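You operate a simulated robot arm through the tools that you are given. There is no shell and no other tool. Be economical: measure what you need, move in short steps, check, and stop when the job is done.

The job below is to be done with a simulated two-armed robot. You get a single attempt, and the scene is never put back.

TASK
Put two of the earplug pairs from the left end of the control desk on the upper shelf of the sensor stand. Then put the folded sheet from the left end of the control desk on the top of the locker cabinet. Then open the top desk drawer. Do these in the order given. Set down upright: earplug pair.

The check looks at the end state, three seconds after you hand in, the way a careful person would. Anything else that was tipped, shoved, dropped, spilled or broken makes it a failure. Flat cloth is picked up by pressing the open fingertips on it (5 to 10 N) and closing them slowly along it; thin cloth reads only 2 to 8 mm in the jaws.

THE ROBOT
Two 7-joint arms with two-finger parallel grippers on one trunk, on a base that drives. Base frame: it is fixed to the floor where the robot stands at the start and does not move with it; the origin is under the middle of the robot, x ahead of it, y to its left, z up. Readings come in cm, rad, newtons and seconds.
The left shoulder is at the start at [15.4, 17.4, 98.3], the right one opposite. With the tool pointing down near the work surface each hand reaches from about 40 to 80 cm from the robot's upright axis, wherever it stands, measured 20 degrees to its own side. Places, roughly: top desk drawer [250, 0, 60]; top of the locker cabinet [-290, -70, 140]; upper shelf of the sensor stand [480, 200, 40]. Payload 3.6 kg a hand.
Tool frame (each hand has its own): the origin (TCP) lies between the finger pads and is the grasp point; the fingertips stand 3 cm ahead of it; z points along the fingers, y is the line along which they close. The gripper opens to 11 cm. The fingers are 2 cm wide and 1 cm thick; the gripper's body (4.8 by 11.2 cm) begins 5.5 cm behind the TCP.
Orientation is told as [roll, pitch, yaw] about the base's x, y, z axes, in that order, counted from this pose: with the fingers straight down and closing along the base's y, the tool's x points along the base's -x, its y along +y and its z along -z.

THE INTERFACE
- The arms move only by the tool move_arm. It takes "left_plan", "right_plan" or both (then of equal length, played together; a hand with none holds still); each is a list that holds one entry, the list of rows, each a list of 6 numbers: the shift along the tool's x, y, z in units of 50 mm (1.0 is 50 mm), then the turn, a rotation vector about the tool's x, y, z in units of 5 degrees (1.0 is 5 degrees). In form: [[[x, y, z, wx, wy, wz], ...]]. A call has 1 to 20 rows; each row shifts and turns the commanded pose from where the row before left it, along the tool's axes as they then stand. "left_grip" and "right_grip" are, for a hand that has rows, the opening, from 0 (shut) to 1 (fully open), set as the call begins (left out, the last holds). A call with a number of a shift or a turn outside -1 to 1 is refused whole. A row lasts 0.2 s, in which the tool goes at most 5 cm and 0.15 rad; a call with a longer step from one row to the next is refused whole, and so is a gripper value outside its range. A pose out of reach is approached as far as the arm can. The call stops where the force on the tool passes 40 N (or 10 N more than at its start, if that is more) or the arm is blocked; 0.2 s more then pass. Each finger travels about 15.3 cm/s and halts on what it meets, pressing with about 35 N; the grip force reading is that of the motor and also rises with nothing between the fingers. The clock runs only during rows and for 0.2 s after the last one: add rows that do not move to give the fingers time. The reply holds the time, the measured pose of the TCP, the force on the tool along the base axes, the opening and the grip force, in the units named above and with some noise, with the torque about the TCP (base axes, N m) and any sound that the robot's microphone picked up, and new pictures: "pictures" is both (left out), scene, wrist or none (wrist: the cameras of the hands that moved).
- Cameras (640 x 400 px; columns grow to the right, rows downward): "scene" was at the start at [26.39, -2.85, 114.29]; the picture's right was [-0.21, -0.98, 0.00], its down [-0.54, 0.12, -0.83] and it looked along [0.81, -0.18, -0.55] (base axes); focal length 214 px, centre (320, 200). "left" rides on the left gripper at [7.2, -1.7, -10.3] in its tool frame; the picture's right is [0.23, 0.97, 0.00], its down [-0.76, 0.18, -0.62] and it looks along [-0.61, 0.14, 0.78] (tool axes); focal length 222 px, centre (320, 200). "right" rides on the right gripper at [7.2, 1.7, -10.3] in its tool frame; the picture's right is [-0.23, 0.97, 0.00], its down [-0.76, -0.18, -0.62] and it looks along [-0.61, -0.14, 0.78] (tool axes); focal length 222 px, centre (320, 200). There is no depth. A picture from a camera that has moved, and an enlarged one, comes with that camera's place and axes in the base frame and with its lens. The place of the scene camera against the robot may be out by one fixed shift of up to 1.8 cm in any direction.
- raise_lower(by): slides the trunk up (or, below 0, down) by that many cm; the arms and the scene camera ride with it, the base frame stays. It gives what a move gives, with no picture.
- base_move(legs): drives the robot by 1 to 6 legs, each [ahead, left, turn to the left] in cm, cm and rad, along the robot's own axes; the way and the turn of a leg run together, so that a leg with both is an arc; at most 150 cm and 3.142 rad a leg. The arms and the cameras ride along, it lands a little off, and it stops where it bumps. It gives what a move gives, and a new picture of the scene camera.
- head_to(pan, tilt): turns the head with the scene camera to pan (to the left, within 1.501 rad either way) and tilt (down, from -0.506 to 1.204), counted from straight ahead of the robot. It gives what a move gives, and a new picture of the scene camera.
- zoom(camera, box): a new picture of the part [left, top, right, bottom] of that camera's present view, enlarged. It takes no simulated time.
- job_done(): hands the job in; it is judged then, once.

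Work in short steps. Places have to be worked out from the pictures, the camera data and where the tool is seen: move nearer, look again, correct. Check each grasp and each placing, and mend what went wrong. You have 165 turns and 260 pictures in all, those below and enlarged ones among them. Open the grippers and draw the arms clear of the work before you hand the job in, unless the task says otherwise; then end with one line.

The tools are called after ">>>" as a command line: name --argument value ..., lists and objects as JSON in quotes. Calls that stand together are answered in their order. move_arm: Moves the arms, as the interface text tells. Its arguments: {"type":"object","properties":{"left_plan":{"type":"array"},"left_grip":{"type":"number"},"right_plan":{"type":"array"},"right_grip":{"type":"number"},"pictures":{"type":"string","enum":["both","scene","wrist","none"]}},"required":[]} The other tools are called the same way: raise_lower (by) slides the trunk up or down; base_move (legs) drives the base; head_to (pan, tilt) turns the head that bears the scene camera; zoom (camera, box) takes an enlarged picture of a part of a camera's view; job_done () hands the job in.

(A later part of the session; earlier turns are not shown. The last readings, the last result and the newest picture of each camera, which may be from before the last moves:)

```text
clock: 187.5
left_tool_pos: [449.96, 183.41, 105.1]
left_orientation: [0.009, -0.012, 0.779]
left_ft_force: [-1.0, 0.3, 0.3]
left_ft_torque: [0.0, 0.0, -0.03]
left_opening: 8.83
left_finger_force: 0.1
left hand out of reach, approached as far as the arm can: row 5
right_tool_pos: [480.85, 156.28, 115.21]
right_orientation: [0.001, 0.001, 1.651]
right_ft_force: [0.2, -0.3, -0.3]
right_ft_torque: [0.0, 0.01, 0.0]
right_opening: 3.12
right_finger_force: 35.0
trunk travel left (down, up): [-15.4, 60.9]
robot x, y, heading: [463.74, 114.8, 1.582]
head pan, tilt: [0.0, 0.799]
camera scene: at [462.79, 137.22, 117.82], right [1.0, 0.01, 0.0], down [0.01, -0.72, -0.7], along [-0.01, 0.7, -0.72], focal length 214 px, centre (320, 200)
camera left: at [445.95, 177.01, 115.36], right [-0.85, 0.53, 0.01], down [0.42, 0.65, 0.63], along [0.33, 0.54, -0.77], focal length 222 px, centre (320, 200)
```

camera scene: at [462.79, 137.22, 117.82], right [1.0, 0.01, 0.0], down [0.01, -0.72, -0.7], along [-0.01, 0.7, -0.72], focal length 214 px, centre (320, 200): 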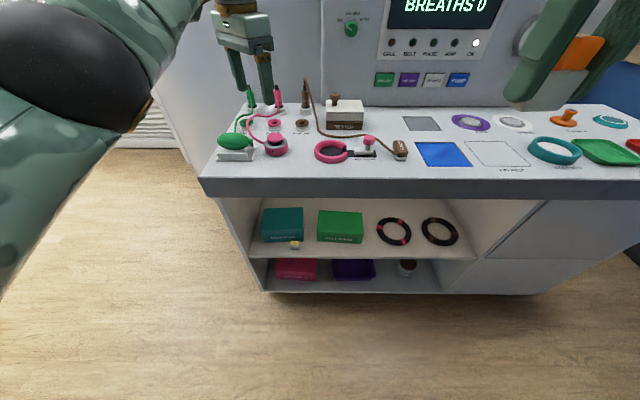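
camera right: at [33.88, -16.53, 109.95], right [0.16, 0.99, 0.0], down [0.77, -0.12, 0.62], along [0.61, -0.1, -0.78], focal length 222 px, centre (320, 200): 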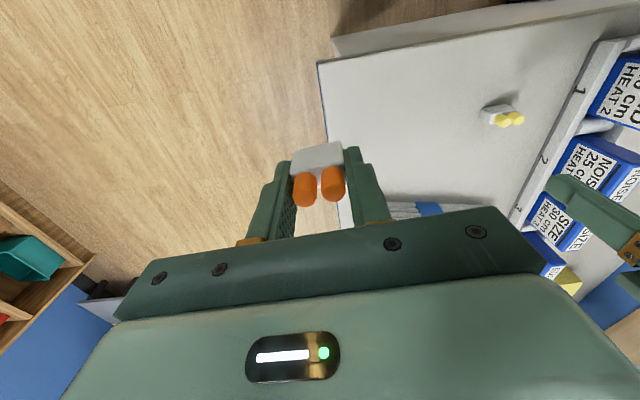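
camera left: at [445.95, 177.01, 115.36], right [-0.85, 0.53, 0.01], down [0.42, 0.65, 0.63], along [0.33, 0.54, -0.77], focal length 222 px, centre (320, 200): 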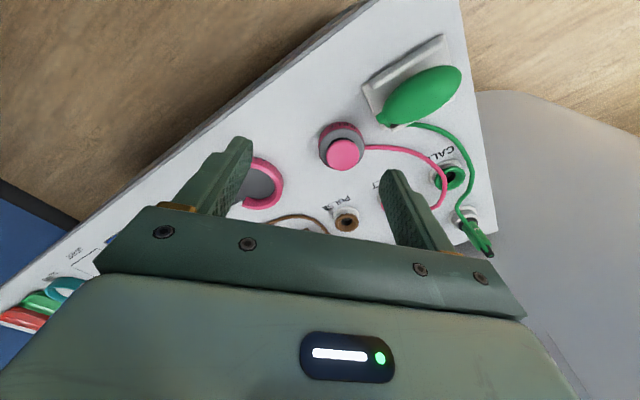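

Puck at about [450.2,190]; its cable leaves toward 148°, and the tray is close on −x, so I'll grip it front/back (yaw 0). I drive 6 cm ahead, rotate the tool to yaw≈0 and lower to z≈97.

>>> base_move --legs '[[6, 0, 0]]'

>>> move_arm --left_plan '[[[0, 0, 0, 0, 0, 0.99], [0, 0, 0, 0, 0, 0.99], [0, 0, 0, 0, 0, 0.99], [0, 0, 0, 0, 0, 0.99], [0, 0, 0, 0, 0, 0.99], [0, 0, 0, 0, 0, 0.99], [0, 0, 0, 0, 0, 0.99], [0, 0, 0, 0, 0, 0.99], [0, 0, 0, 0, 0, 0.99], [0, 0, 0.7, 0, 0, 0], [0, 0, 0.7, 0, 0, 0], [0, 0, 0, 0, 0, 0]]]' --left_grip 0.85

```text
clock: 188.4
left_tool_pos: [450.01, 189.61, 104.94]
left_orientation: [0.007, -0.012, 0.778]
left_ft_force: [0.9, 0.8, -0.7]
left_ft_torque: [-0.06, 0.03, 0.04]
left_opening: 8.79
left_finger_force: 0.0
right_tool_pos: [480.91, 162.35, 115.02]
right_orientation: [0.0, 0.004, 1.647]
right_ft_force: [0.0, 0.8, 0.1]
right_ft_torque: [-0.07, -0.02, -0.03]
right_opening: 3.14
right_finger_force: 34.9
trunk travel left (down, up): [-15.4, 60.9]
robot x, y, heading: [463.41, 120.5, 1.574]
head pan, tilt: [0.0, 0.799]
camera scene: at [462.75, 143.39, 117.77], right [1.0, 0.01, 0.0], down [0.01, -0.72, -0.7], along [-0.01, 0.7, -0.72], focal length 214 px, centre (320, 200)
```

scene: 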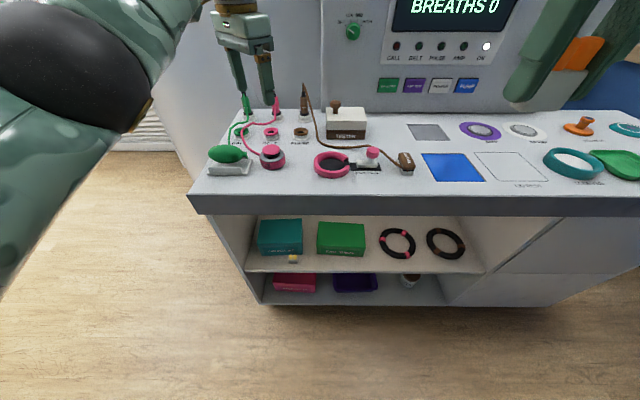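

```text
clock: 191.0
left_tool_pos: [449.97, 189.43, 98.19]
left_orientation: [0.016, -0.001, 0.0]
left_ft_force: [0.8, 0.0, 0.1]
left_ft_torque: [0.01, 0.01, -0.03]
left_opening: 9.34
left_finger_force: 0.1
right_tool_pos: [480.9, 162.19, 115.14]
right_orientation: [0.0, -0.001, 1.648]
right_ft_force: [-0.6, 0.2, -1.3]
right_ft_torque: [0.01, 0.0, 0.0]
right_opening: 3.14
right_finger_force: 35.3
trunk travel left (down, up): [-15.4, 60.9]
robot x, y, heading: [463.42, 120.79, 1.579]
head pan, tilt: [0.0, 0.799]
camera scene: at [462.77, 143.17, 117.83], right [1.0, 0.01, 0.0], down [0.01, -0.72, -0.7], along [-0.01, 0.7, -0.72], focal length 214 px, centre (320, 200)
camera left: at [442.7, 187.69, 108.43], right [-0.23, 0.97, 0.01], down [0.76, 0.17, 0.63], along [0.61, 0.15, -0.78], focal length 222 px, centre (320, 200)
```

scene: 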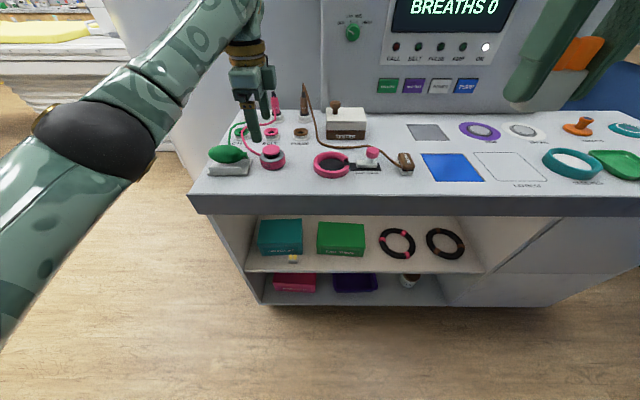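
left: 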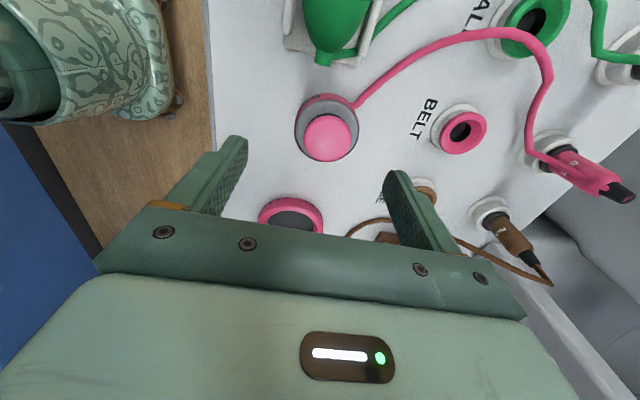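

Puck centre ≈[450.0,190.5]. I shift 1.0 in y, 0.4 in +x and descend toward z≈89.

>>> move_arm --left_plan '[[[-0.08, 0.2, 0.3, 0, 0, 0], [0, 0, 0.6, 0, 0, 0], [0, 0, 0.6, 0, 0, 0], [0, 0, 0.34, 0, 0, 0], [0, 0, 0, 0, 0, 0]]]'

```text
clock: 192.2
left_tool_pos: [450.51, 190.68, 88.89]
left_orientation: [0.013, -0.002, 0.0]
left_ft_force: [-0.7, -0.7, -1.0]
left_ft_torque: [-0.02, 0.02, 0.03]
left_opening: 9.33
left_finger_force: 0.1
right_tool_pos: [480.91, 162.1, 115.11]
right_orientation: [0.0, 0.001, 1.648]
right_ft_force: [-0.3, 0.7, -0.5]
right_ft_torque: [0.01, -0.01, -0.01]
right_opening: 3.14
right_finger_force: 35.6
trunk travel left (down, up): [-15.4, 60.9]
robot x, y, heading: [463.74, 120.65, 1.577]
head pan, tilt: [0.0, 0.799]
camera scene: at [462.76, 143.18, 117.83], right [1.0, 0.01, 0.0], down [0.01, -0.72, -0.7], along [-0.01, 0.7, -0.72], focal length 214 px, centre (320, 200)
camera left: at [443.23, 188.91, 99.19], right [-0.23, 0.97, 0.01], down [0.76, 0.17, 0.63], along [0.61, 0.15, -0.78], focal length 222 px, centre (320, 200)
```

scene: 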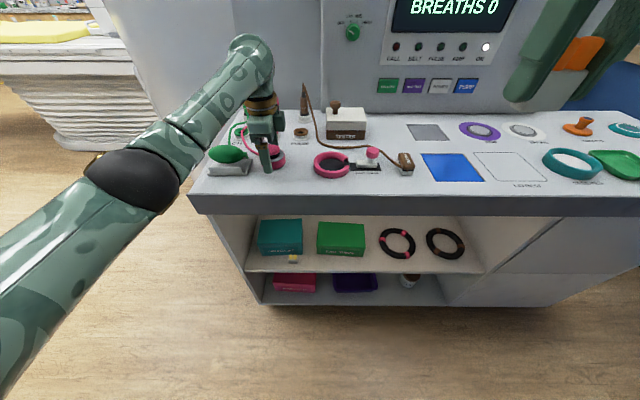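
left: 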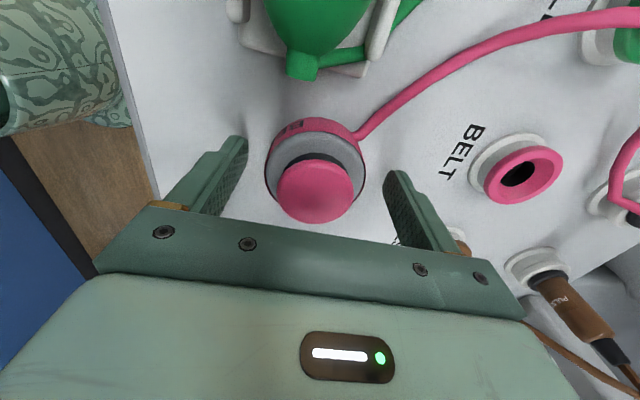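

Fingers flank the puck. Closing.

>>> move_arm --left_plan '[[[0, -0.03, 0.06, 0, 0, 0], [0, 0, 0, 0, 0, 0], [0, 0, 0, 0, 0, 0], [0, 0, 0, 0, 0, 0]]]' --left_grip 0 --pictures "wrist"

```text
clock: 193.2
left_tool_pos: [450.6, 190.4, 88.81]
left_orientation: [0.019, -0.001, 0.001]
left_ft_force: [0.9, 7.1, 17.2]
left_ft_torque: [-0.26, 0.01, 0.08]
left_opening: 6.05
left_finger_force: 35.0
right_tool_pos: [481.04, 162.03, 115.21]
right_orientation: [0.0, -0.001, 1.647]
right_ft_force: [0.5, 0.3, 0.2]
right_ft_torque: [0.03, -0.01, 0.01]
right_opening: 3.13
right_finger_force: 35.0
trunk travel left (down, up): [-15.4, 60.9]
robot x, y, heading: [463.66, 120.99, 1.575]
head pan, tilt: [0.0, 0.799]
camera left: at [443.24, 188.65, 99.08], right [-0.23, 0.97, 0.02], down [0.76, 0.17, 0.63], along [0.61, 0.16, -0.78], focal length 222 px, centre (320, 200)
```

left: 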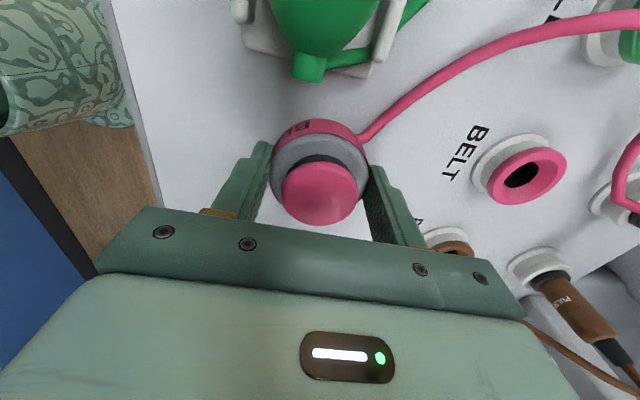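

Held. I raise ~0.3 cm, shift +1.8 cm in x, −0.55 in y, and turn it +0.5 rad back.

>>> move_arm --left_plan '[[[0, 0, -0.12, 0, 0, 0], [-0.18, -0.06, 0, 0, 0, 0], [-0.18, -0.05, 0, 0, 0, 0], [0, 0, 0, 0, 0, -0.95], [0, 0, 0, 0, 0, -0.95], [0, 0, 0, 0, 0, -0.95], [0, 0, 0, 0, 0, -0.95], [0, 0, 0, 0, 0, -0.95], [0, 0, 0, 0, 0, -0.95], [0, 0, 0, 0, 0, 0]]]'

```text
clock: 195.4
left_tool_pos: [452.22, 189.95, 89.16]
left_orientation: [0.013, -0.007, 0.498]
left_ft_force: [-0.1, 0.2, -1.2]
left_ft_torque: [0.01, 0.0, 0.0]
left_opening: 6.01
left_finger_force: 34.4
right_tool_pos: [480.89, 162.17, 115.09]
right_orientation: [0.001, 0.0, 1.647]
right_ft_force: [-1.2, -0.3, 0.2]
right_ft_torque: [0.02, 0.01, -0.01]
right_opening: 3.16
right_finger_force: 35.0
trunk travel left (down, up): [-15.4, 60.9]
robot x, y, heading: [463.41, 121.01, 1.576]
head pan, tilt: [0.0, 0.799]
camera scene: at [462.76, 143.21, 117.82], right [1.0, 0.01, 0.0], down [0.01, -0.72, -0.7], along [-0.01, 0.7, -0.72], focal length 214 px, centre (320, 200)
camera left: at [446.62, 184.89, 99.48], right [-0.67, 0.75, 0.01], down [0.58, 0.51, 0.63], along [0.47, 0.43, -0.78], focal length 222 px, centre (320, 200)
```

scene: 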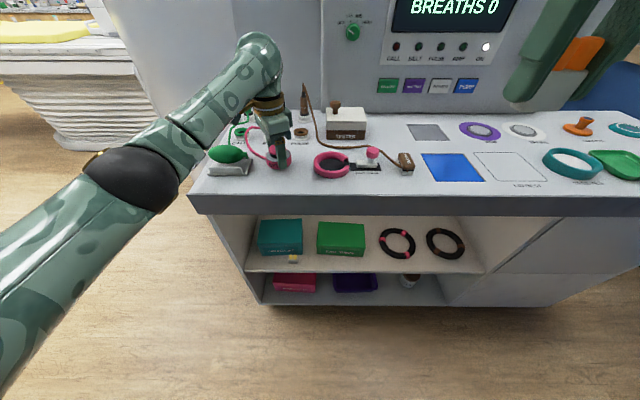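
left: 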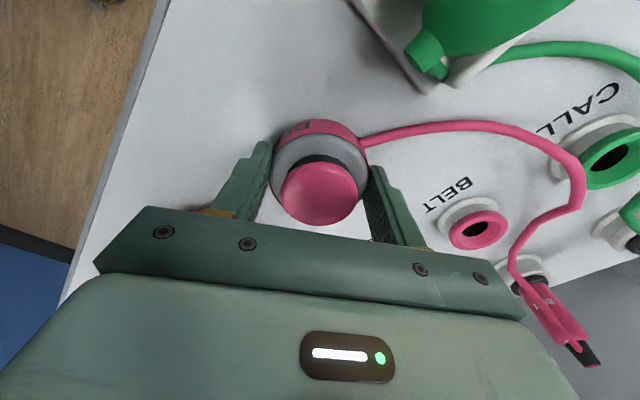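

Puck moved with the hand. I lower it 0.35 cm, then open.

>>> move_arm --left_plan '[[[0, 0, 0.07, 0, 0, 0], [0, 0, 0, 0, 0, 0]]]' --pictures "none"

>>> move_arm --left_plan '[[[0, 0, 0, 0, 0, 0], [0, 0, 0, 0, 0, 0], [0, 0, -0.3, 0, 0, 0], [0, 0, -0.8, 0, 0, 0], [0, 0, -0.8, 0, 0, 0], [0, 0, -0.8, 0, 0, 0], [0, 0, 0, 0, 0, 0]]]' --left_grip 0.85

```text
clock: 196.0
left_tool_pos: [452.21, 189.99, 88.85]
left_orientation: [0.012, -0.01, 0.499]
left_ft_force: [0.0, -0.2, -2.0]
left_ft_torque: [-0.02, 0.0, -0.01]
left_opening: 6.04
left_finger_force: 34.3
right_tool_pos: [480.86, 162.18, 115.07]
right_orientation: [-0.001, 0.003, 1.648]
right_ft_force: [0.5, 0.1, -0.6]
right_ft_torque: [0.02, 0.04, 0.03]
right_opening: 3.11
right_finger_force: 35.6
trunk travel left (down, up): [-15.4, 60.9]
robot x, y, heading: [463.47, 120.64, 1.577]
head pan, tilt: [0.0, 0.799]
```

```text
clock: 197.6
left_tool_pos: [452.15, 189.84, 102.4]
left_orientation: [0.01, -0.01, 0.499]
left_ft_force: [-0.3, -0.8, -0.4]
left_ft_torque: [-0.01, -0.04, -0.01]
left_opening: 9.35
left_finger_force: 0.1
right_tool_pos: [480.84, 162.32, 115.17]
right_orientation: [0.0, 0.0, 1.648]
right_ft_force: [-0.3, -0.2, -0.3]
right_ft_torque: [-0.01, -0.01, 0.0]
right_opening: 3.13
right_finger_force: 34.9
trunk travel left (down, up): [-15.4, 60.9]
robot x, y, heading: [463.37, 120.86, 1.576]
head pan, tilt: [0.0, 0.799]
camera scene: at [462.71, 143.25, 117.8], right [1.0, 0.01, 0.0], down [0.01, -0.72, -0.7], along [-0.01, 0.7, -0.72], focal length 214 px, centre (320, 200)
camera left: at [446.55, 184.77, 112.57], right [-0.67, 0.75, 0.01], down [0.58, 0.51, 0.63], along [0.47, 0.42, -0.78], focal length 222 px, centre (320, 200)
```

scene: 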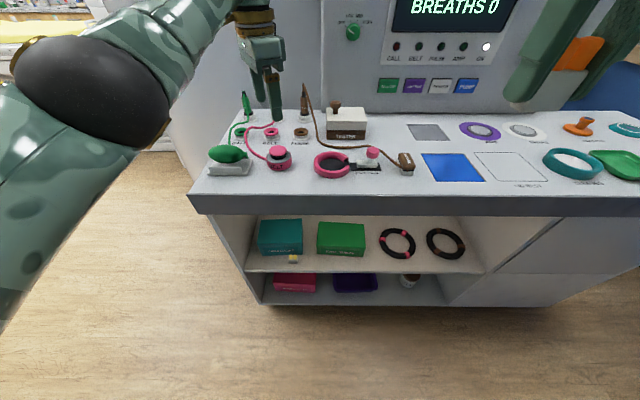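
left: 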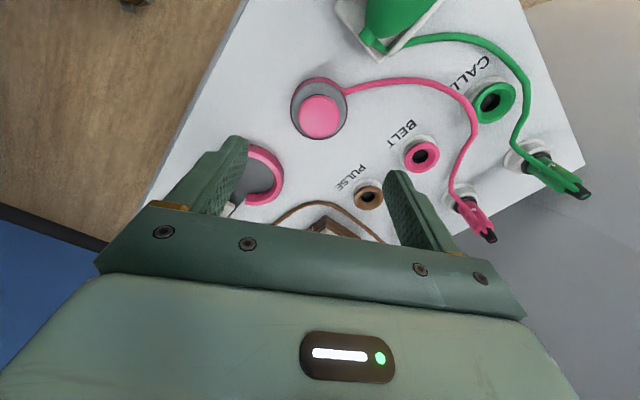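

Puck looks restored. I back off 6 cm, draw the left hand clear, then lower the trunk and compare from the same viewpoint.

>>> base_move --legs '[[-6, 0, 0]]'

>>> move_arm --left_plan '[[[0.52, -0.74, 0, 0, 0, 0], [0.52, -0.74, 0, 0, 0, 0], [0.52, -0.74, 0, 0, 0, 0], [0.52, -0.74, 0, 0, 0, 0], [0.52, -0.74, 0, 0, 0, 0], [0.52, -0.74, 0, 0, 0, 0], [0, 0, 0, 0, 0, -0.95], [0, 0, 0, 0, 0, -0.95], [0, 0, 0, 0, 0, -0.95], [0, 0, 0, 0, 0, -0.95], [0, 0, 0, 0, 0, -0.95], [0, 0, 0, 0, 0, -0.95], [0, 0, 0, 0, 0, -0.95], [0, 0, 0, 0, 0, -0.95], [0, 0, 0, 0, 0, -0.95], [0, 0, 0, 0, 0, -0.95], [0, 0, 0, 0, 0, -0.95], [0, 0, 0, 0, 0, -0.95], [0, 0, 0, 0, 0, -0.95]]]' --pictures "none"

>>> raise_lower --by -15

>>> head_to --pan 0 --tilt 0.8

>>> zoom --camera "scene" --box '[140, 20, 300, 120]'

```text
clock: 198.6
left_tool_pos: [452.36, 183.64, 102.46]
left_orientation: [0.015, -0.008, 0.497]
left_ft_force: [1.3, 0.3, 0.3]
left_ft_torque: [0.01, -0.02, 0.0]
left_opening: 9.36
left_finger_force: 0.0
right_tool_pos: [480.93, 155.95, 115.27]
right_orientation: [0.001, -0.001, 1.647]
right_ft_force: [0.6, -0.8, -0.1]
right_ft_torque: [0.01, -0.01, -0.03]
right_opening: 3.12
right_finger_force: 34.8
trunk travel left (down, up): [-15.4, 60.9]
robot x, y, heading: [463.26, 114.64, 1.576]
head pan, tilt: [0.0, 0.799]
camera scene: at [462.8, 136.98, 117.87], right [1.0, 0.01, 0.0], down [0.01, -0.72, -0.7], along [-0.01, 0.7, -0.72], focal length 214 px, centre (320, 200)
```

scene: 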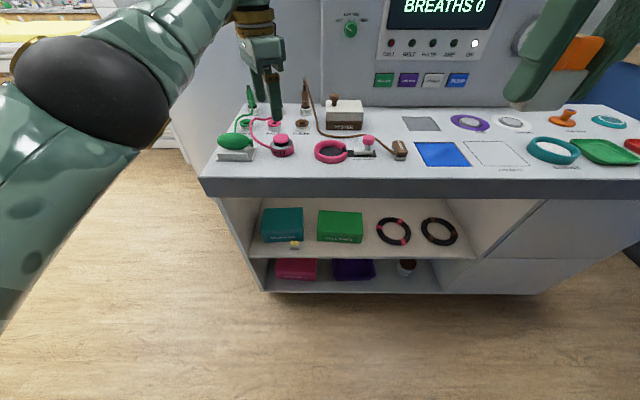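

```text
clock: 202.6
left_tool_pos: [449.18, 156.81, 101.99]
left_orientation: [-0.001, -0.014, 1.578]
left_ft_force: [1.0, -0.3, 0.3]
left_ft_torque: [0.04, -0.02, -0.02]
left_opening: 9.35
left_finger_force: 0.1
right_tool_pos: [480.91, 156.01, 115.22]
right_orientation: [0.0, 0.001, 1.648]
right_ft_force: [0.1, 0.1, -0.5]
right_ft_torque: [0.0, 0.0, 0.02]
right_opening: 3.14
right_finger_force: 34.7
trunk travel left (down, up): [-15.4, 60.9]
robot x, y, heading: [463.39, 114.75, 1.578]
head pan, tilt: [0.0, 0.799]
```

```text
clock: 204.4
left_tool_pos: [449.13, 156.75, 86.95]
left_orientation: [-0.001, -0.015, 1.577]
left_ft_force: [-0.4, 1.0, 0.7]
left_ft_torque: [0.03, 0.0, -0.02]
left_opening: 9.33
left_finger_force: 0.1
right_tool_pos: [480.97, 155.99, 100.25]
right_orientation: [0.0, -0.001, 1.647]
right_ft_force: [0.1, 0.1, -0.2]
right_ft_torque: [0.03, 0.02, -0.02]
right_opening: 3.14
right_finger_force: 34.4
trunk travel left (down, up): [-0.4, 75.9]
robot x, y, heading: [463.47, 114.66, 1.578]
head pan, tilt: [0.0, 0.799]
```

```text
clock: 205.0
left_tool_pos: [449.13, 156.8, 86.95]
left_orientation: [-0.003, -0.014, 1.576]
left_ft_force: [0.3, 0.8, -0.2]
left_ft_torque: [0.03, 0.0, -0.01]
left_opening: 9.36
left_finger_force: 0.0
right_tool_pos: [480.92, 156.15, 100.18]
right_orientation: [-0.001, 0.002, 1.646]
right_ft_force: [-0.4, -0.2, -0.6]
right_ft_torque: [0.01, 0.0, 0.0]
right_opening: 3.14
right_finger_force: 34.3
trunk travel left (down, up): [-0.4, 75.9]
robot x, y, heading: [463.53, 114.69, 1.58]
head pan, tilt: [0.0, 0.799]
camera scene: at [462.72, 146.52, 101.66], right [1.0, 0.01, 0.0], down [0.01, -0.72, -0.7], along [-0.01, 0.7, -0.72], focal length 214 px, centre (320, 200)
```

scene: 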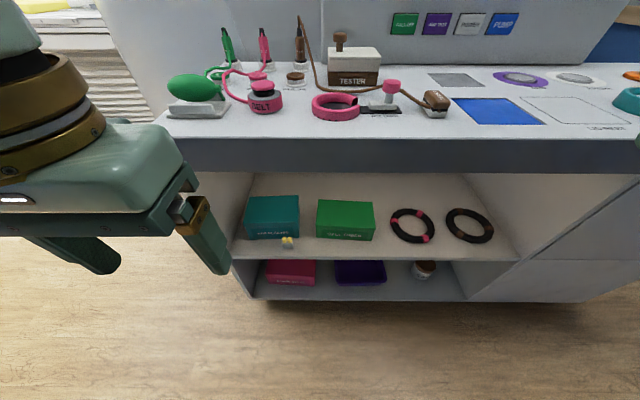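

```text
4.00 times, centred on (220, 70) of scene
camera zoom: at [462.72, 146.52, 101.66], right [1.0, 0.01, 0.0], down [0.01, -0.72, -0.7], along [-0.01, 0.7, -0.72], focal length 858 px, centre (720, 720)
```

zoom: 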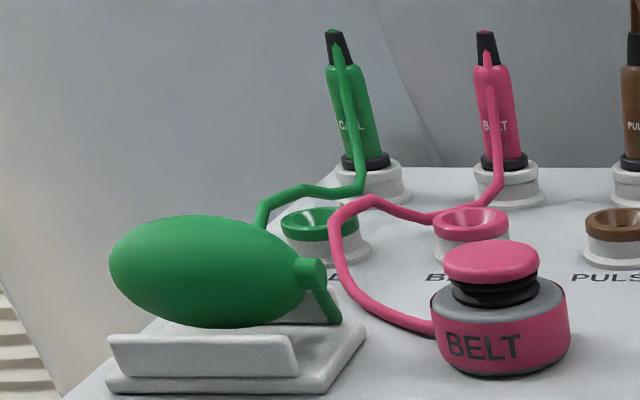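

Puck is back within ~0.4 cm of its place. Now the right hand: lower it in front of the shelf toward x≈472, z≈48.5.

>>> move_arm --right_plan '[[[0, 0.16, 0.94, 0, 0, 0.08], [0, 0.16, 0.94, 0, 0, 0.08], [0, 0.16, 0.94, 0, 0, 0.08], [0, 0.16, 0.94, 0, 0, 0.08], [0, 0.16, 0.94, 0, 0, 0.08], [0, 0.16, 0.94, 0, 0, 0.08], [0, 0.16, 0.94, 0, 0, 0.08], [0, 0.16, 0.94, 0, 0, 0.08], [0, 0.16, 0.94, 0, 0, 0.08], [0, 0.16, 0.94, 0, 0, 0.08], [0, 0.16, 0.94, 0, 0, 0.08], [0, 0, 0, 0, 0, 0]]]'

```text
clock: 207.6
left_tool_pos: [449.1, 156.84, 87.02]
left_orientation: [-0.001, -0.015, 1.576]
left_ft_force: [-0.1, -0.4, -0.2]
left_ft_torque: [-0.01, 0.0, -0.01]
left_opening: 9.36
left_finger_force: 0.0
right_tool_pos: [472.0, 156.12, 48.44]
right_orientation: [0.0, 0.0, 1.573]
right_ft_force: [0.0, 0.3, -0.8]
right_ft_torque: [-0.04, 0.0, 0.02]
right_opening: 3.12
right_finger_force: 35.6
right hand out of reach, approached as far as the arm can: row 6
trunk travel left (down, up): [-0.4, 75.9]
robot x, y, heading: [463.76, 114.39, 1.582]
head pan, tilt: [0.0, 0.799]
camera scene: at [462.71, 146.52, 101.67], right [1.0, 0.01, 0.0], down [0.01, -0.72, -0.7], along [-0.01, 0.7, -0.72], focal length 214 px, centre (320, 200)
camera right: at [470.17, 148.66, 58.77], right [-0.97, 0.23, 0.0], down [0.18, 0.76, 0.62], along [0.14, 0.61, -0.78], focal length 222 px, centre (320, 200)
```

scene: 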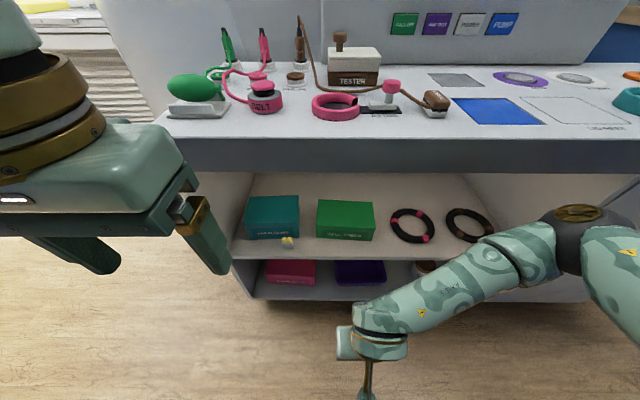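
right: 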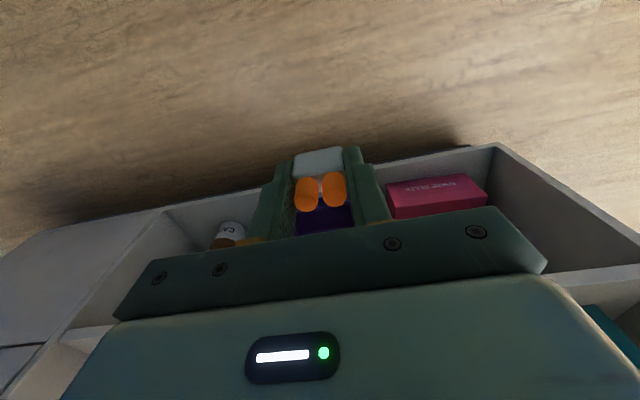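

Right elbow lies close to the opening plane; I'll turn the base 0.4 right (left hand staying in front of the counter) so the elbow sits further back.

>>> base_move --legs '[[0, 24.5, 0], [0, 0, -0.4], [9, 4, 0]]'

```text
clock: 211.3
left_tool_pos: [442.28, 168.76, 86.94]
left_orientation: [-0.001, -0.015, 1.176]
left_ft_force: [-0.4, 0.3, 0.0]
left_ft_torque: [0.01, 0.0, 0.0]
left_opening: 9.33
left_finger_force: 0.0
right_tool_pos: [462.81, 159.24, 48.52]
right_orientation: [0.0, 0.001, 1.173]
right_ft_force: [0.1, -0.1, 0.4]
right_ft_torque: [-0.01, 0.01, -0.02]
right_opening: 3.11
right_finger_force: 34.0
trunk travel left (down, up): [-0.4, 75.9]
robot x, y, heading: [438.81, 124.37, 1.176]
head pan, tilt: [0.0, 0.799]
camera scene: at [451.02, 153.76, 101.64], right [0.92, -0.38, 0.0], down [-0.28, -0.66, -0.7], along [0.27, 0.64, -0.72], focal length 214 px, centre (320, 200)
```

scene: 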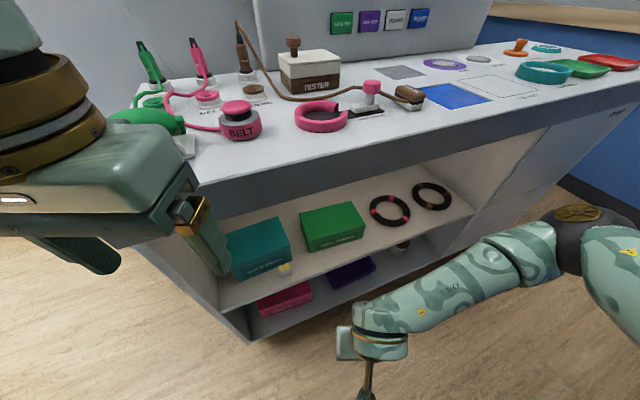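

I rotate the right tool to yaw 1.57, shift to x≈472 and approach to y≈176.

>>> move_arm --right_plan '[[[0, 0, 0, 0, 0, -0.91], [0, 0, 0, 0, 0, -0.91], [0, 0, 0, 0, 0, -0.91], [0, 0, 0, 0, 0, -0.91], [0, 0, 0, 0, 0, -0.91], [0, -0.61, 0, 0, 0, 0], [0, -0.61, 0, 0, 0, 0], [0, -0.61, 0, 0, 0, 0], [-0.84, 0, 0, 0, 0, 0], [-0.84, 0, 0, 0, 0, 0], [-0.84, 0, 0, 0, 0, 0], [-0.84, 0, 0, 0, 0, 0], [0, 0, 0, 0, 0, 0]]]'

```text
clock: 214.1
left_tool_pos: [442.17, 168.79, 86.99]
left_orientation: [-0.001, -0.012, 1.177]
left_ft_force: [0.1, 0.2, -0.4]
left_ft_torque: [0.0, 0.02, 0.03]
left_opening: 9.35
left_finger_force: 0.2
right_tool_pos: [472.11, 176.12, 48.58]
right_orientation: [-0.001, 0.001, 1.57]
right_ft_force: [-0.3, -0.4, -0.4]
right_ft_torque: [0.03, -0.03, -0.02]
right_opening: 3.12
right_finger_force: 34.7
trunk travel left (down, up): [-0.4, 75.9]
robot x, y, heading: [438.9, 124.46, 1.179]
head pan, tilt: [0.0, 0.799]
camera scene: at [451.0, 153.71, 101.66], right [0.92, -0.38, 0.0], down [-0.28, -0.66, -0.7], along [0.27, 0.64, -0.72], focal length 214 px, centre (320, 200)
camera right: at [470.35, 168.67, 58.83], right [-0.97, 0.23, 0.0], down [0.18, 0.76, 0.62], along [0.14, 0.61, -0.78], focal length 222 px, centre (320, 200)
```

scene: 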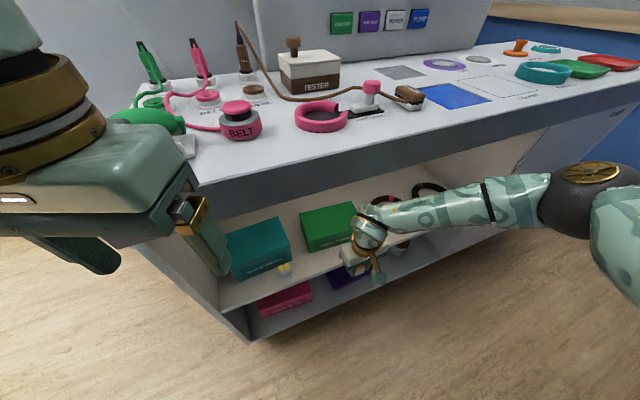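
right: 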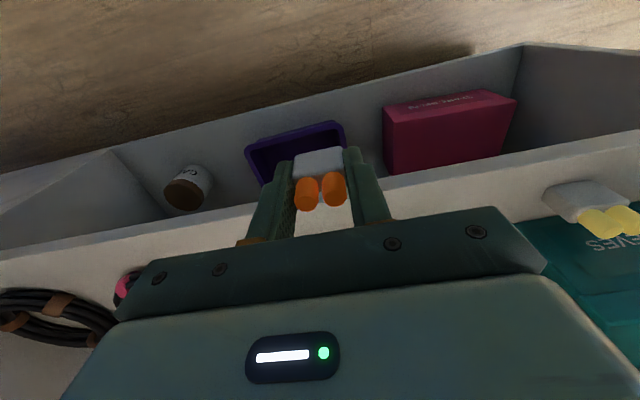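

Elbow is well clear. I move in 7.6 cm to y≈183.7.

>>> move_arm --right_plan '[[[-0.5, 0, 0, 0, 0, 0], [-0.5, 0, 0, 0, 0, 0], [-0.52, 0, 0, 0, 0, 0], [0, 0, 0, 0, 0, 0]]]'

```text
clock: 215.1
left_tool_pos: [442.18, 168.81, 87.01]
left_orientation: [-0.001, -0.014, 1.176]
left_ft_force: [-0.3, 0.7, 0.2]
left_ft_torque: [-0.03, 0.01, 0.01]
left_opening: 9.35
left_finger_force: 0.0
right_tool_pos: [472.05, 183.52, 48.61]
right_orientation: [-0.001, 0.003, 1.567]
right_ft_force: [0.0, 0.8, -0.1]
right_ft_torque: [0.0, -0.02, -0.05]
right_opening: 3.15
right_finger_force: 34.7
trunk travel left (down, up): [-0.4, 75.9]
robot x, y, heading: [439.09, 124.69, 1.176]
head pan, tilt: [0.0, 0.799]
camera scene: at [451.0, 153.71, 101.66], right [0.92, -0.38, 0.0], down [-0.27, -0.66, -0.7], along [0.27, 0.64, -0.72], focal length 214 px, centre (320, 200)
camera right: at [470.31, 176.23, 58.94], right [-0.97, 0.23, 0.0], down [0.18, 0.76, 0.62], along [0.14, 0.61, -0.78], focal length 222 px, centre (320, 200)
```

scene: 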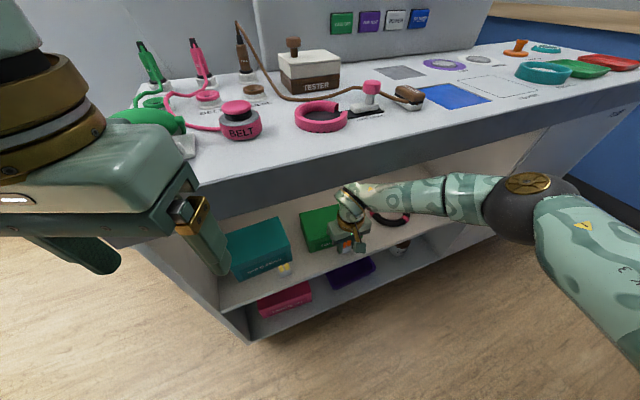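
right: 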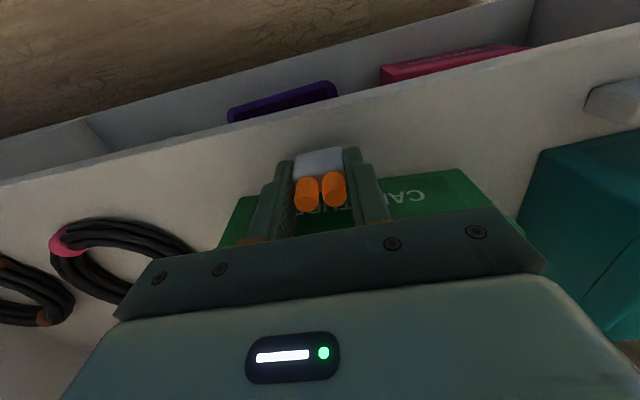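

Same geometry as the left placement. I lower to contact (expected near z≈47.65).

>>> move_arm --right_plan '[[[0, 0, 0.1, 0, 0, 0], [0, 0, 0.07, 0, 0, 0], [0, 0, 0.03, 0, 0, 0], [0, 0, 0, 0, 0, 0]]]' --pictures "wrist"

```text
clock: 216.1
left_tool_pos: [442.15, 168.83, 87.12]
left_orientation: [-0.002, -0.015, 1.177]
left_ft_force: [0.5, -0.6, 0.9]
left_ft_torque: [-0.01, -0.04, -0.02]
left_opening: 9.36
left_finger_force: 0.1
right_tool_pos: [472.02, 183.59, 47.62]
right_orientation: [0.001, -0.001, 1.568]
right_ft_force: [0.0, -1.4, 8.9]
right_ft_torque: [0.01, 0.04, 0.01]
right_opening: 3.15
right_finger_force: 35.2
trunk travel left (down, up): [-0.4, 75.9]
robot x, y, heading: [439.09, 124.53, 1.179]
head pan, tilt: [0.0, 0.799]
camera right: at [470.31, 176.23, 57.92], right [-0.97, 0.23, 0.0], down [0.18, 0.76, 0.62], along [0.14, 0.61, -0.78], focal length 222 px, centre (320, 200)
```

right: 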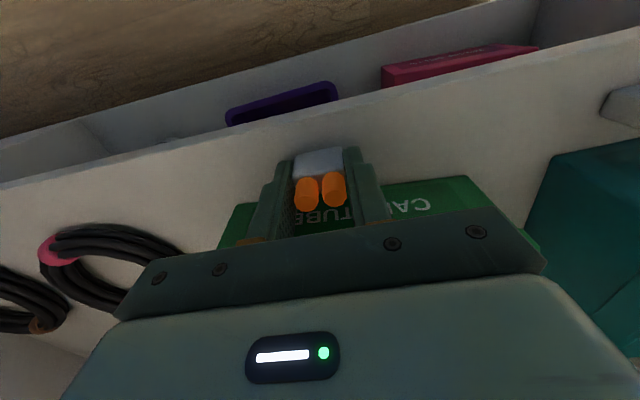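

Contact at 8.9 N. Open to 5.5 cm, then withdraw straight back.

>>> move_arm --right_plan '[[[0, 0, -0.02, 0, 0, 0], [0, 0, 0, 0, 0, 0], [0, 0, 0, 0, 0, 0]]]' --right_grip 0.5 --pictures "wrist"

>>> move_arm --right_plan '[[[0.5, 0, -0.04, 0, 0, 0], [0.8, 0, -0.04, 0, 0, 0], [0.9, 0, 0, 0, 0, 0], [0.9, 0, 0, 0, 0, 0], [0.9, 0, 0, 0, 0, 0], [0, 0, 0, 0, 0, 0]]]'

```text
clock: 216.9
left_tool_pos: [442.27, 168.76, 86.95]
left_orientation: [-0.004, -0.014, 1.177]
left_ft_force: [-0.8, 0.1, 0.5]
left_ft_torque: [-0.04, 0.03, -0.01]
left_opening: 9.33
left_finger_force: 0.1
right_tool_pos: [472.17, 183.66, 47.65]
right_orientation: [-0.001, 0.002, 1.567]
right_ft_force: [-0.4, -0.3, 0.5]
right_ft_torque: [-0.02, 0.0, -0.01]
right_opening: 5.51
right_finger_force: 0.0
trunk travel left (down, up): [-0.4, 75.9]
robot x, y, heading: [439.25, 124.25, 1.177]
head pan, tilt: [0.0, 0.799]
camera right: at [470.33, 176.22, 57.9], right [-0.97, 0.23, 0.0], down [0.18, 0.76, 0.62], along [0.14, 0.61, -0.78], focal length 222 px, centre (320, 200)
```

right: 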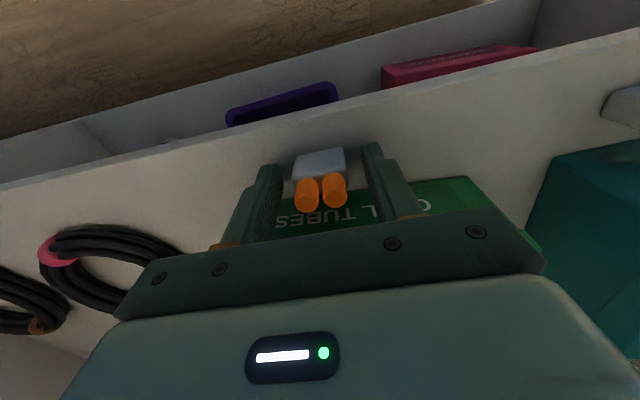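

```text
clock: 218.3
left_tool_pos: [442.18, 168.88, 87.01]
left_orientation: [-0.002, -0.014, 1.177]
left_ft_force: [-0.4, -0.1, -0.7]
left_ft_torque: [0.01, 0.02, 0.03]
left_opening: 9.36
left_finger_force: 0.1
right_tool_pos: [472.08, 163.62, 48.01]
right_orientation: [-0.001, 0.0, 1.566]
right_ft_force: [-0.2, -0.3, 0.8]
right_ft_torque: [-0.03, 0.0, -0.01]
right_opening: 5.5
right_finger_force: 0.1
trunk travel left (down, up): [-0.4, 75.9]
robot x, y, heading: [438.97, 124.54, 1.178]
head pan, tilt: [0.0, 0.799]
camera scene: at [451.0, 153.71, 101.66], right [0.92, -0.38, 0.0], down [-0.27, -0.66, -0.7], along [0.27, 0.64, -0.72], focal length 214 px, centre (320, 200)
camera right: at [470.26, 156.18, 58.32], right [-0.97, 0.23, 0.0], down [0.18, 0.76, 0.62], along [0.14, 0.61, -0.78], focal length 222 px, centre (320, 200)
```

scene: 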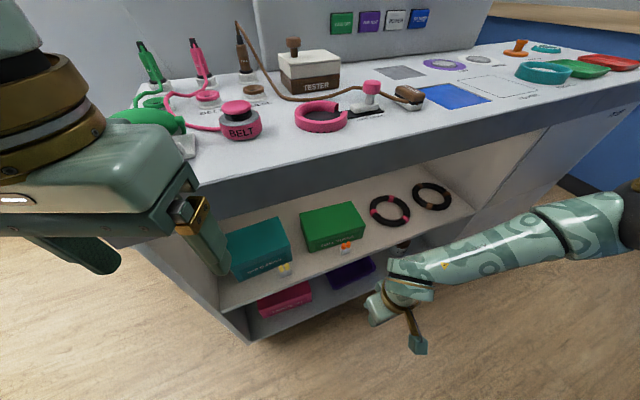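
right: 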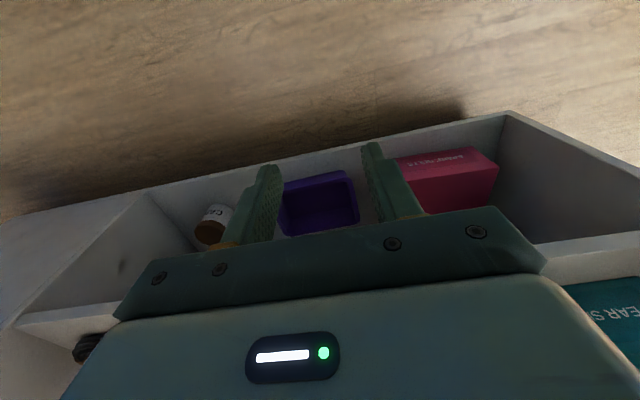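

Both pairs stand upright on the upper shelf. I raise the right hand and trunk, then retrace my path.

>>> move_arm --right_plan '[[[0.1, 0, -0.95, 0, 0, 0.5], [0.1, 0, -0.95, 0, 0, 0.5], [0.1, 0, -0.95, 0, 0, 0.5], [0.1, 0, -0.95, 0, 0, 0.5], [0, 0, -0.95, 0, 0, 0.5], [0, 0, -0.95, 0, 0, 0.5], [0, 0, -0.95, 0, 0, 0.5], [0, 0, -0.95, 0, 0, 0.5], [0, 0, -0.95, 0, 0, 0.5], [0, 0, 0, 0, 0, 0]]]' --pictures "none"

>>> raise_lower --by 22

>>> base_move --legs '[[-15, 0, 0], [0, 0, -1.178], [-150, 15, 0], [-140, 47, 0], [-138, 86, 0], [-140, 30, 0]]'

```text
clock: 220.5
left_tool_pos: [442.14, 168.91, 86.94]
left_orientation: [-0.002, -0.012, 1.178]
left_ft_force: [0.1, -0.5, 0.4]
left_ft_torque: [0.01, 0.02, -0.01]
left_opening: 9.35
left_finger_force: 0.0
right_tool_pos: [471.66, 161.66, 90.85]
right_orientation: [-0.001, 0.003, 1.173]
right_ft_force: [0.2, -0.2, 0.6]
right_ft_torque: [-0.02, 0.01, 0.01]
right_opening: 5.48
right_finger_force: 0.0
trunk travel left (down, up): [-0.4, 75.9]
robot x, y, heading: [439.02, 124.22, 1.179]
head pan, tilt: [0.0, 0.799]
```

```text
clock: 222.8
left_tool_pos: [442.18, 168.83, 109.02]
left_orientation: [-0.003, -0.013, 1.175]
left_ft_force: [-0.2, -0.2, 0.1]
left_ft_torque: [-0.03, 0.0, 0.02]
left_opening: 9.37
left_finger_force: 0.0
right_tool_pos: [472.0, 161.75, 112.69]
right_orientation: [0.001, 0.002, 1.173]
right_ft_force: [-0.8, 0.2, 0.4]
right_ft_torque: [0.0, -0.01, 0.02]
right_opening: 5.51
right_finger_force: 0.1
trunk travel left (down, up): [-22.4, 53.9]
robot x, y, heading: [439.04, 124.21, 1.18]
head pan, tilt: [0.0, 0.799]
```

```text
refused: leg 3 is longer than a leg can be; nothing moved
```

>>> base_move --legs '[[-15, 0, 0], [0, 0, -1.178], [-148, 15, 0], [-140, 47, 0], [-120, 75, 0], [-142, 35, 0]]'

```text
clock: 254.5
left_tool_pos: [-78.27, 286.09, 109.0]
left_orientation: [-0.003, -0.015, 0.029]
left_ft_force: [0.0, 0.2, 0.1]
left_ft_torque: [0.03, 0.03, 0.0]
left_opening: 9.35
left_finger_force: 0.1
right_tool_pos: [-72.57, 256.14, 112.78]
right_orientation: [0.001, 0.001, 0.027]
right_ft_force: [-0.1, -0.9, -0.1]
right_ft_torque: [-0.02, 0.01, -0.03]
right_opening: 5.48
right_finger_force: 0.0
trunk travel left (down, up): [-22.4, 53.9]
robot x, y, heading: [-119.78, 270.62, 0.033]
head pan, tilt: [0.0, 0.799]
camera scene: at [-101.06, 270.2, 125.17], right [0.03, -1.0, 0.0], down [-0.72, -0.02, -0.7], along [0.7, 0.02, -0.72], focal length 214 px, centre (320, 200)
```

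scene: 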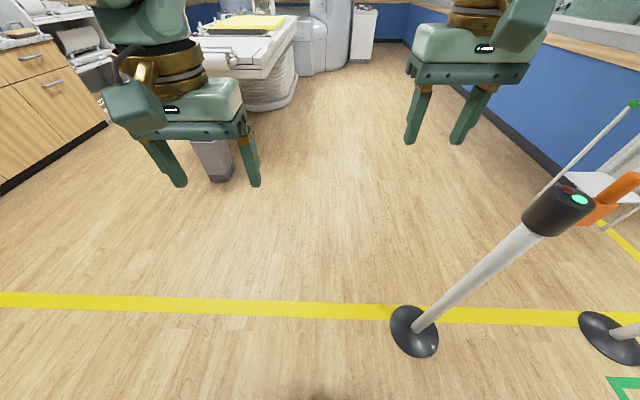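

Post 2 at [-71,223] as expected. I back to x≈-133, strafe along to y≈68, cross at y=68 to x≈-45 and return toward the start.

>>> base_move --legs '[[-13, 0, -0.033], [0, -140, 0], [0, -62, 0], [88, 0, 0], [0, -68, 0]]'

>>> head_to --pan -0.1 --tilt 0.6

```text
clock: 273.0
left_tool_pos: [-2.31, 14.66, 109.16]
left_orientation: [-0.002, -0.015, 0.002]
left_ft_force: [0.2, 0.3, -0.5]
left_ft_torque: [0.0, 0.0, 0.02]
left_opening: 9.35
left_finger_force: 0.0
right_tool_pos: [2.64, -15.44, 112.8]
right_orientation: [0.0, -0.002, 0.001]
right_ft_force: [-0.1, -0.5, 0.1]
right_ft_torque: [0.01, -0.01, 0.0]
right_opening: 5.52
right_finger_force: 0.0
trunk travel left (down, up): [-22.4, 53.9]
robot x, y, heading: [-44.44, 0.35, 0.002]
head pan, tilt: [0.0, 0.799]
camera scene: at [-25.53, -0.52, 125.17], right [0.0, -1.0, 0.0], down [-0.72, 0.0, -0.7], along [0.7, 0.0, -0.72], focal length 214 px, centre (320, 200)
```

scene: 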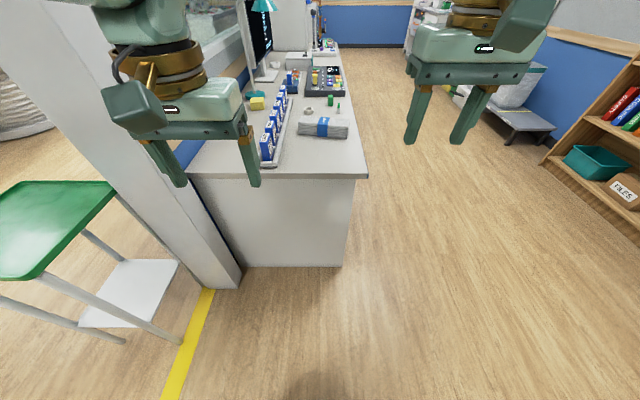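

```text
clock: 273.8
left_tool_pos: [-2.2, 14.79, 108.94]
left_orientation: [-0.002, -0.013, 0.001]
left_ft_force: [0.6, -0.4, 0.1]
left_ft_torque: [0.01, -0.01, 0.01]
left_opening: 9.36
left_finger_force: 0.0
right_tool_pos: [2.61, -15.36, 112.81]
right_orientation: [0.002, 0.001, 0.001]
right_ft_force: [0.2, 0.2, 0.1]
right_ft_torque: [0.01, -0.05, -0.04]
right_opening: 5.52
right_finger_force: 0.1
trunk travel left (down, up): [-22.4, 53.9]
robot x, y, heading: [-44.35, 0.43, 0.0]
head pan, tilt: [-0.099, 0.6]
camera scene: at [-24.8, -1.33, 126.85], right [-0.09, -1.0, 0.0], down [-0.56, 0.05, -0.82], along [0.82, -0.08, -0.57], focal length 214 px, centre (320, 200)
```

scene: 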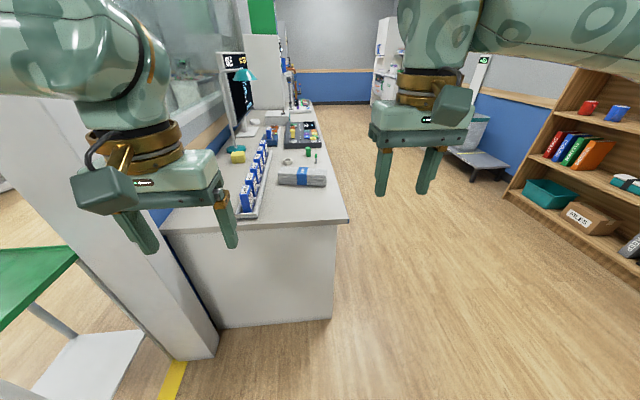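

The way to the desk is clear. I drive forward 44 cm, lower the trunk 10, and bring the right hand above the sheet with yaw +π/2 to grip across its ~7 cm depth.

>>> base_move --legs '[[44, 0, 0]]'

>>> raise_lower --by -10

>>> move_arm --right_plan '[[[-0.6, 0, 0, 0, 0, -0.95], [0, 0, 0, 0, 0, -1], [0, 0, 0, 0, 0, -1], [0, 0, 0, 0, 0, -1], [0, 0, 0, 0, 0, -1], [0, 0, 0, 0, 0, -1], [0, 0, 0, 0, 0, -1], [0, 0, 0, 0, 0, -1], [0, 0, 0, 0, 0, -1], [0, 0, 0, 0, 0, -1], [0, 0, 0, 0, 0, -1], [0, 0, 0, 0, 0, -1], [0, 0, 0, 0, 0, -1], [0, 0, 0, 0, 0, -1], [0, 0, 0, 0, 0, -1], [0, 0, 0, 0, 0, -1], [0, 0, 0, 0, 0, -1], [0, 0, 0, 0, 0, -1], [0, 0, 0, 0, 0, 0]]]' --right_grip 1

```text
clock: 276.4
left_tool_pos: [42.18, 14.83, 109.05]
left_orientation: [-0.001, -0.013, -0.001]
left_ft_force: [0.9, 0.2, 0.9]
left_ft_torque: [0.01, 0.0, -0.02]
left_opening: 9.34
left_finger_force: 0.1
right_tool_pos: [47.02, -15.4, 112.77]
right_orientation: [0.001, 0.001, 0.001]
right_ft_force: [-0.2, -0.7, -0.7]
right_ft_torque: [0.02, 0.01, 0.02]
right_opening: 5.5
right_finger_force: 0.0
trunk travel left (down, up): [-22.4, 53.9]
robot x, y, heading: [0.04, 0.7, 0.003]
head pan, tilt: [-0.099, 0.6]
camera scene: at [19.66, -1.24, 126.84], right [-0.1, -1.0, 0.0], down [-0.56, 0.05, -0.82], along [0.82, -0.08, -0.57], focal length 214 px, centre (320, 200)
```

scene: 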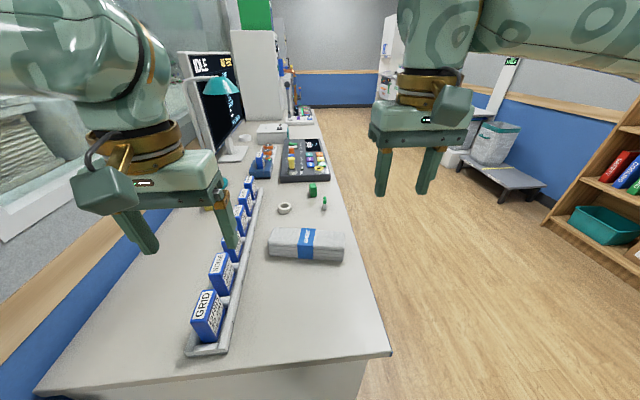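

```text
clock: 277.8
left_tool_pos: [41.98, 14.9, 99.05]
left_orientation: [-0.002, -0.017, -0.001]
left_ft_force: [-1.2, -0.3, -0.2]
left_ft_torque: [0.0, 0.0, 0.01]
left_opening: 9.38
left_finger_force: 0.1
right_tool_pos: [46.88, -15.35, 102.92]
right_orientation: [0.0, -0.002, 0.001]
right_ft_force: [-0.2, 0.3, 0.2]
right_ft_torque: [-0.04, -0.05, -0.01]
right_opening: 5.49
right_finger_force: 0.1
trunk travel left (down, up): [-12.4, 63.9]
robot x, y, heading: [0.2, 0.49, 0.005]
head pan, tilt: [-0.099, 0.6]
```

```text
clock: 281.8
left_tool_pos: [42.14, 14.83, 99.04]
left_orientation: [-0.002, -0.014, 0.0]
left_ft_force: [-0.5, -0.7, -0.4]
left_ft_torque: [-0.01, -0.04, -0.02]
left_opening: 9.37
left_finger_force: 0.0
right_tool_pos: [49.94, -15.32, 102.77]
right_orientation: [0.004, -0.004, 0.29]
right_ft_force: [-0.4, -0.2, -0.4]
right_ft_torque: [0.01, 0.0, -0.02]
right_opening: 10.98
right_finger_force: 0.0
right hand out of reach, approached as far as the arm can: row 4, 5, 6, 7, 8, 9, 10, 11, 12, 13, 14, 15, 16, 17, 18
trunk travel left (down, up): [-12.4, 63.9]
robot x, y, heading: [0.32, 0.73, -0.0]
head pan, tilt: [-0.099, 0.6]
camera scene: at [25.24, -1.23, 116.32], right [-0.1, -1.0, 0.0], down [-0.56, 0.05, -0.82], along [0.82, -0.08, -0.57], focal length 214 px, centre (320, 200)
camera right: at [42.5, -16.1, 113.09], right [-0.06, 1.0, 0.0], down [0.78, 0.05, 0.63], along [0.62, 0.04, -0.78], focal length 222 px, centre (320, 200)
```

scene: 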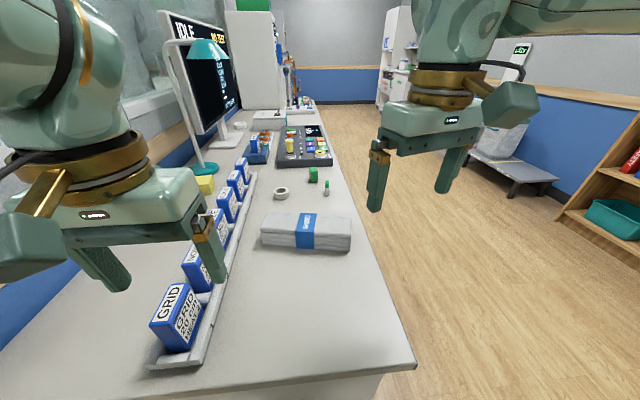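
right: 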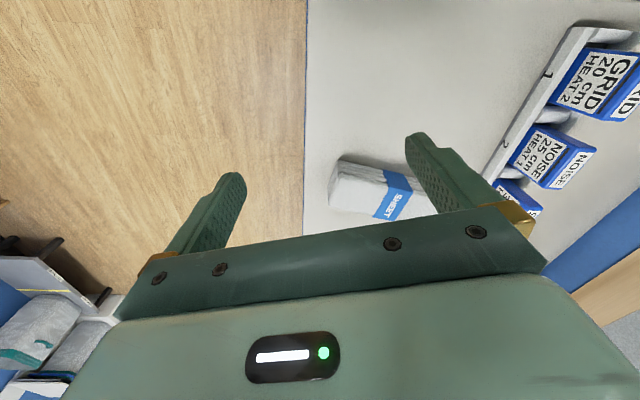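

The right wrist stops at yaw 0.29 here; the left hand reached −π/2 relative earlier, so I'll use the left for the sheet. First I turn the right wrist back and move it out of the way.

>>> move_arm --right_plan '[[[0, 0, 0, 0, 0, 1], [0, 0, 0, 0, 0, 1], [0, 0, 0, 0, 0, 1], [0, 0, 0, 0, 0, 0]]]' --pictures "none"

```text
clock: 282.8
left_tool_pos: [42.17, 14.79, 98.97]
left_orientation: [-0.002, -0.014, 0.001]
left_ft_force: [-0.5, 0.7, -0.2]
left_ft_torque: [0.0, -0.02, 0.0]
left_opening: 9.34
left_finger_force: 0.1
right_tool_pos: [50.04, -15.3, 102.81]
right_orientation: [0.005, -0.002, 0.028]
right_ft_force: [0.3, 0.5, -0.3]
right_ft_torque: [0.0, -0.01, 0.02]
right_opening: 11.0
right_finger_force: 0.0
trunk travel left (down, up): [-12.4, 63.9]
robot x, y, heading: [-0.08, 0.54, 0.002]
head pan, tilt: [-0.099, 0.6]
```

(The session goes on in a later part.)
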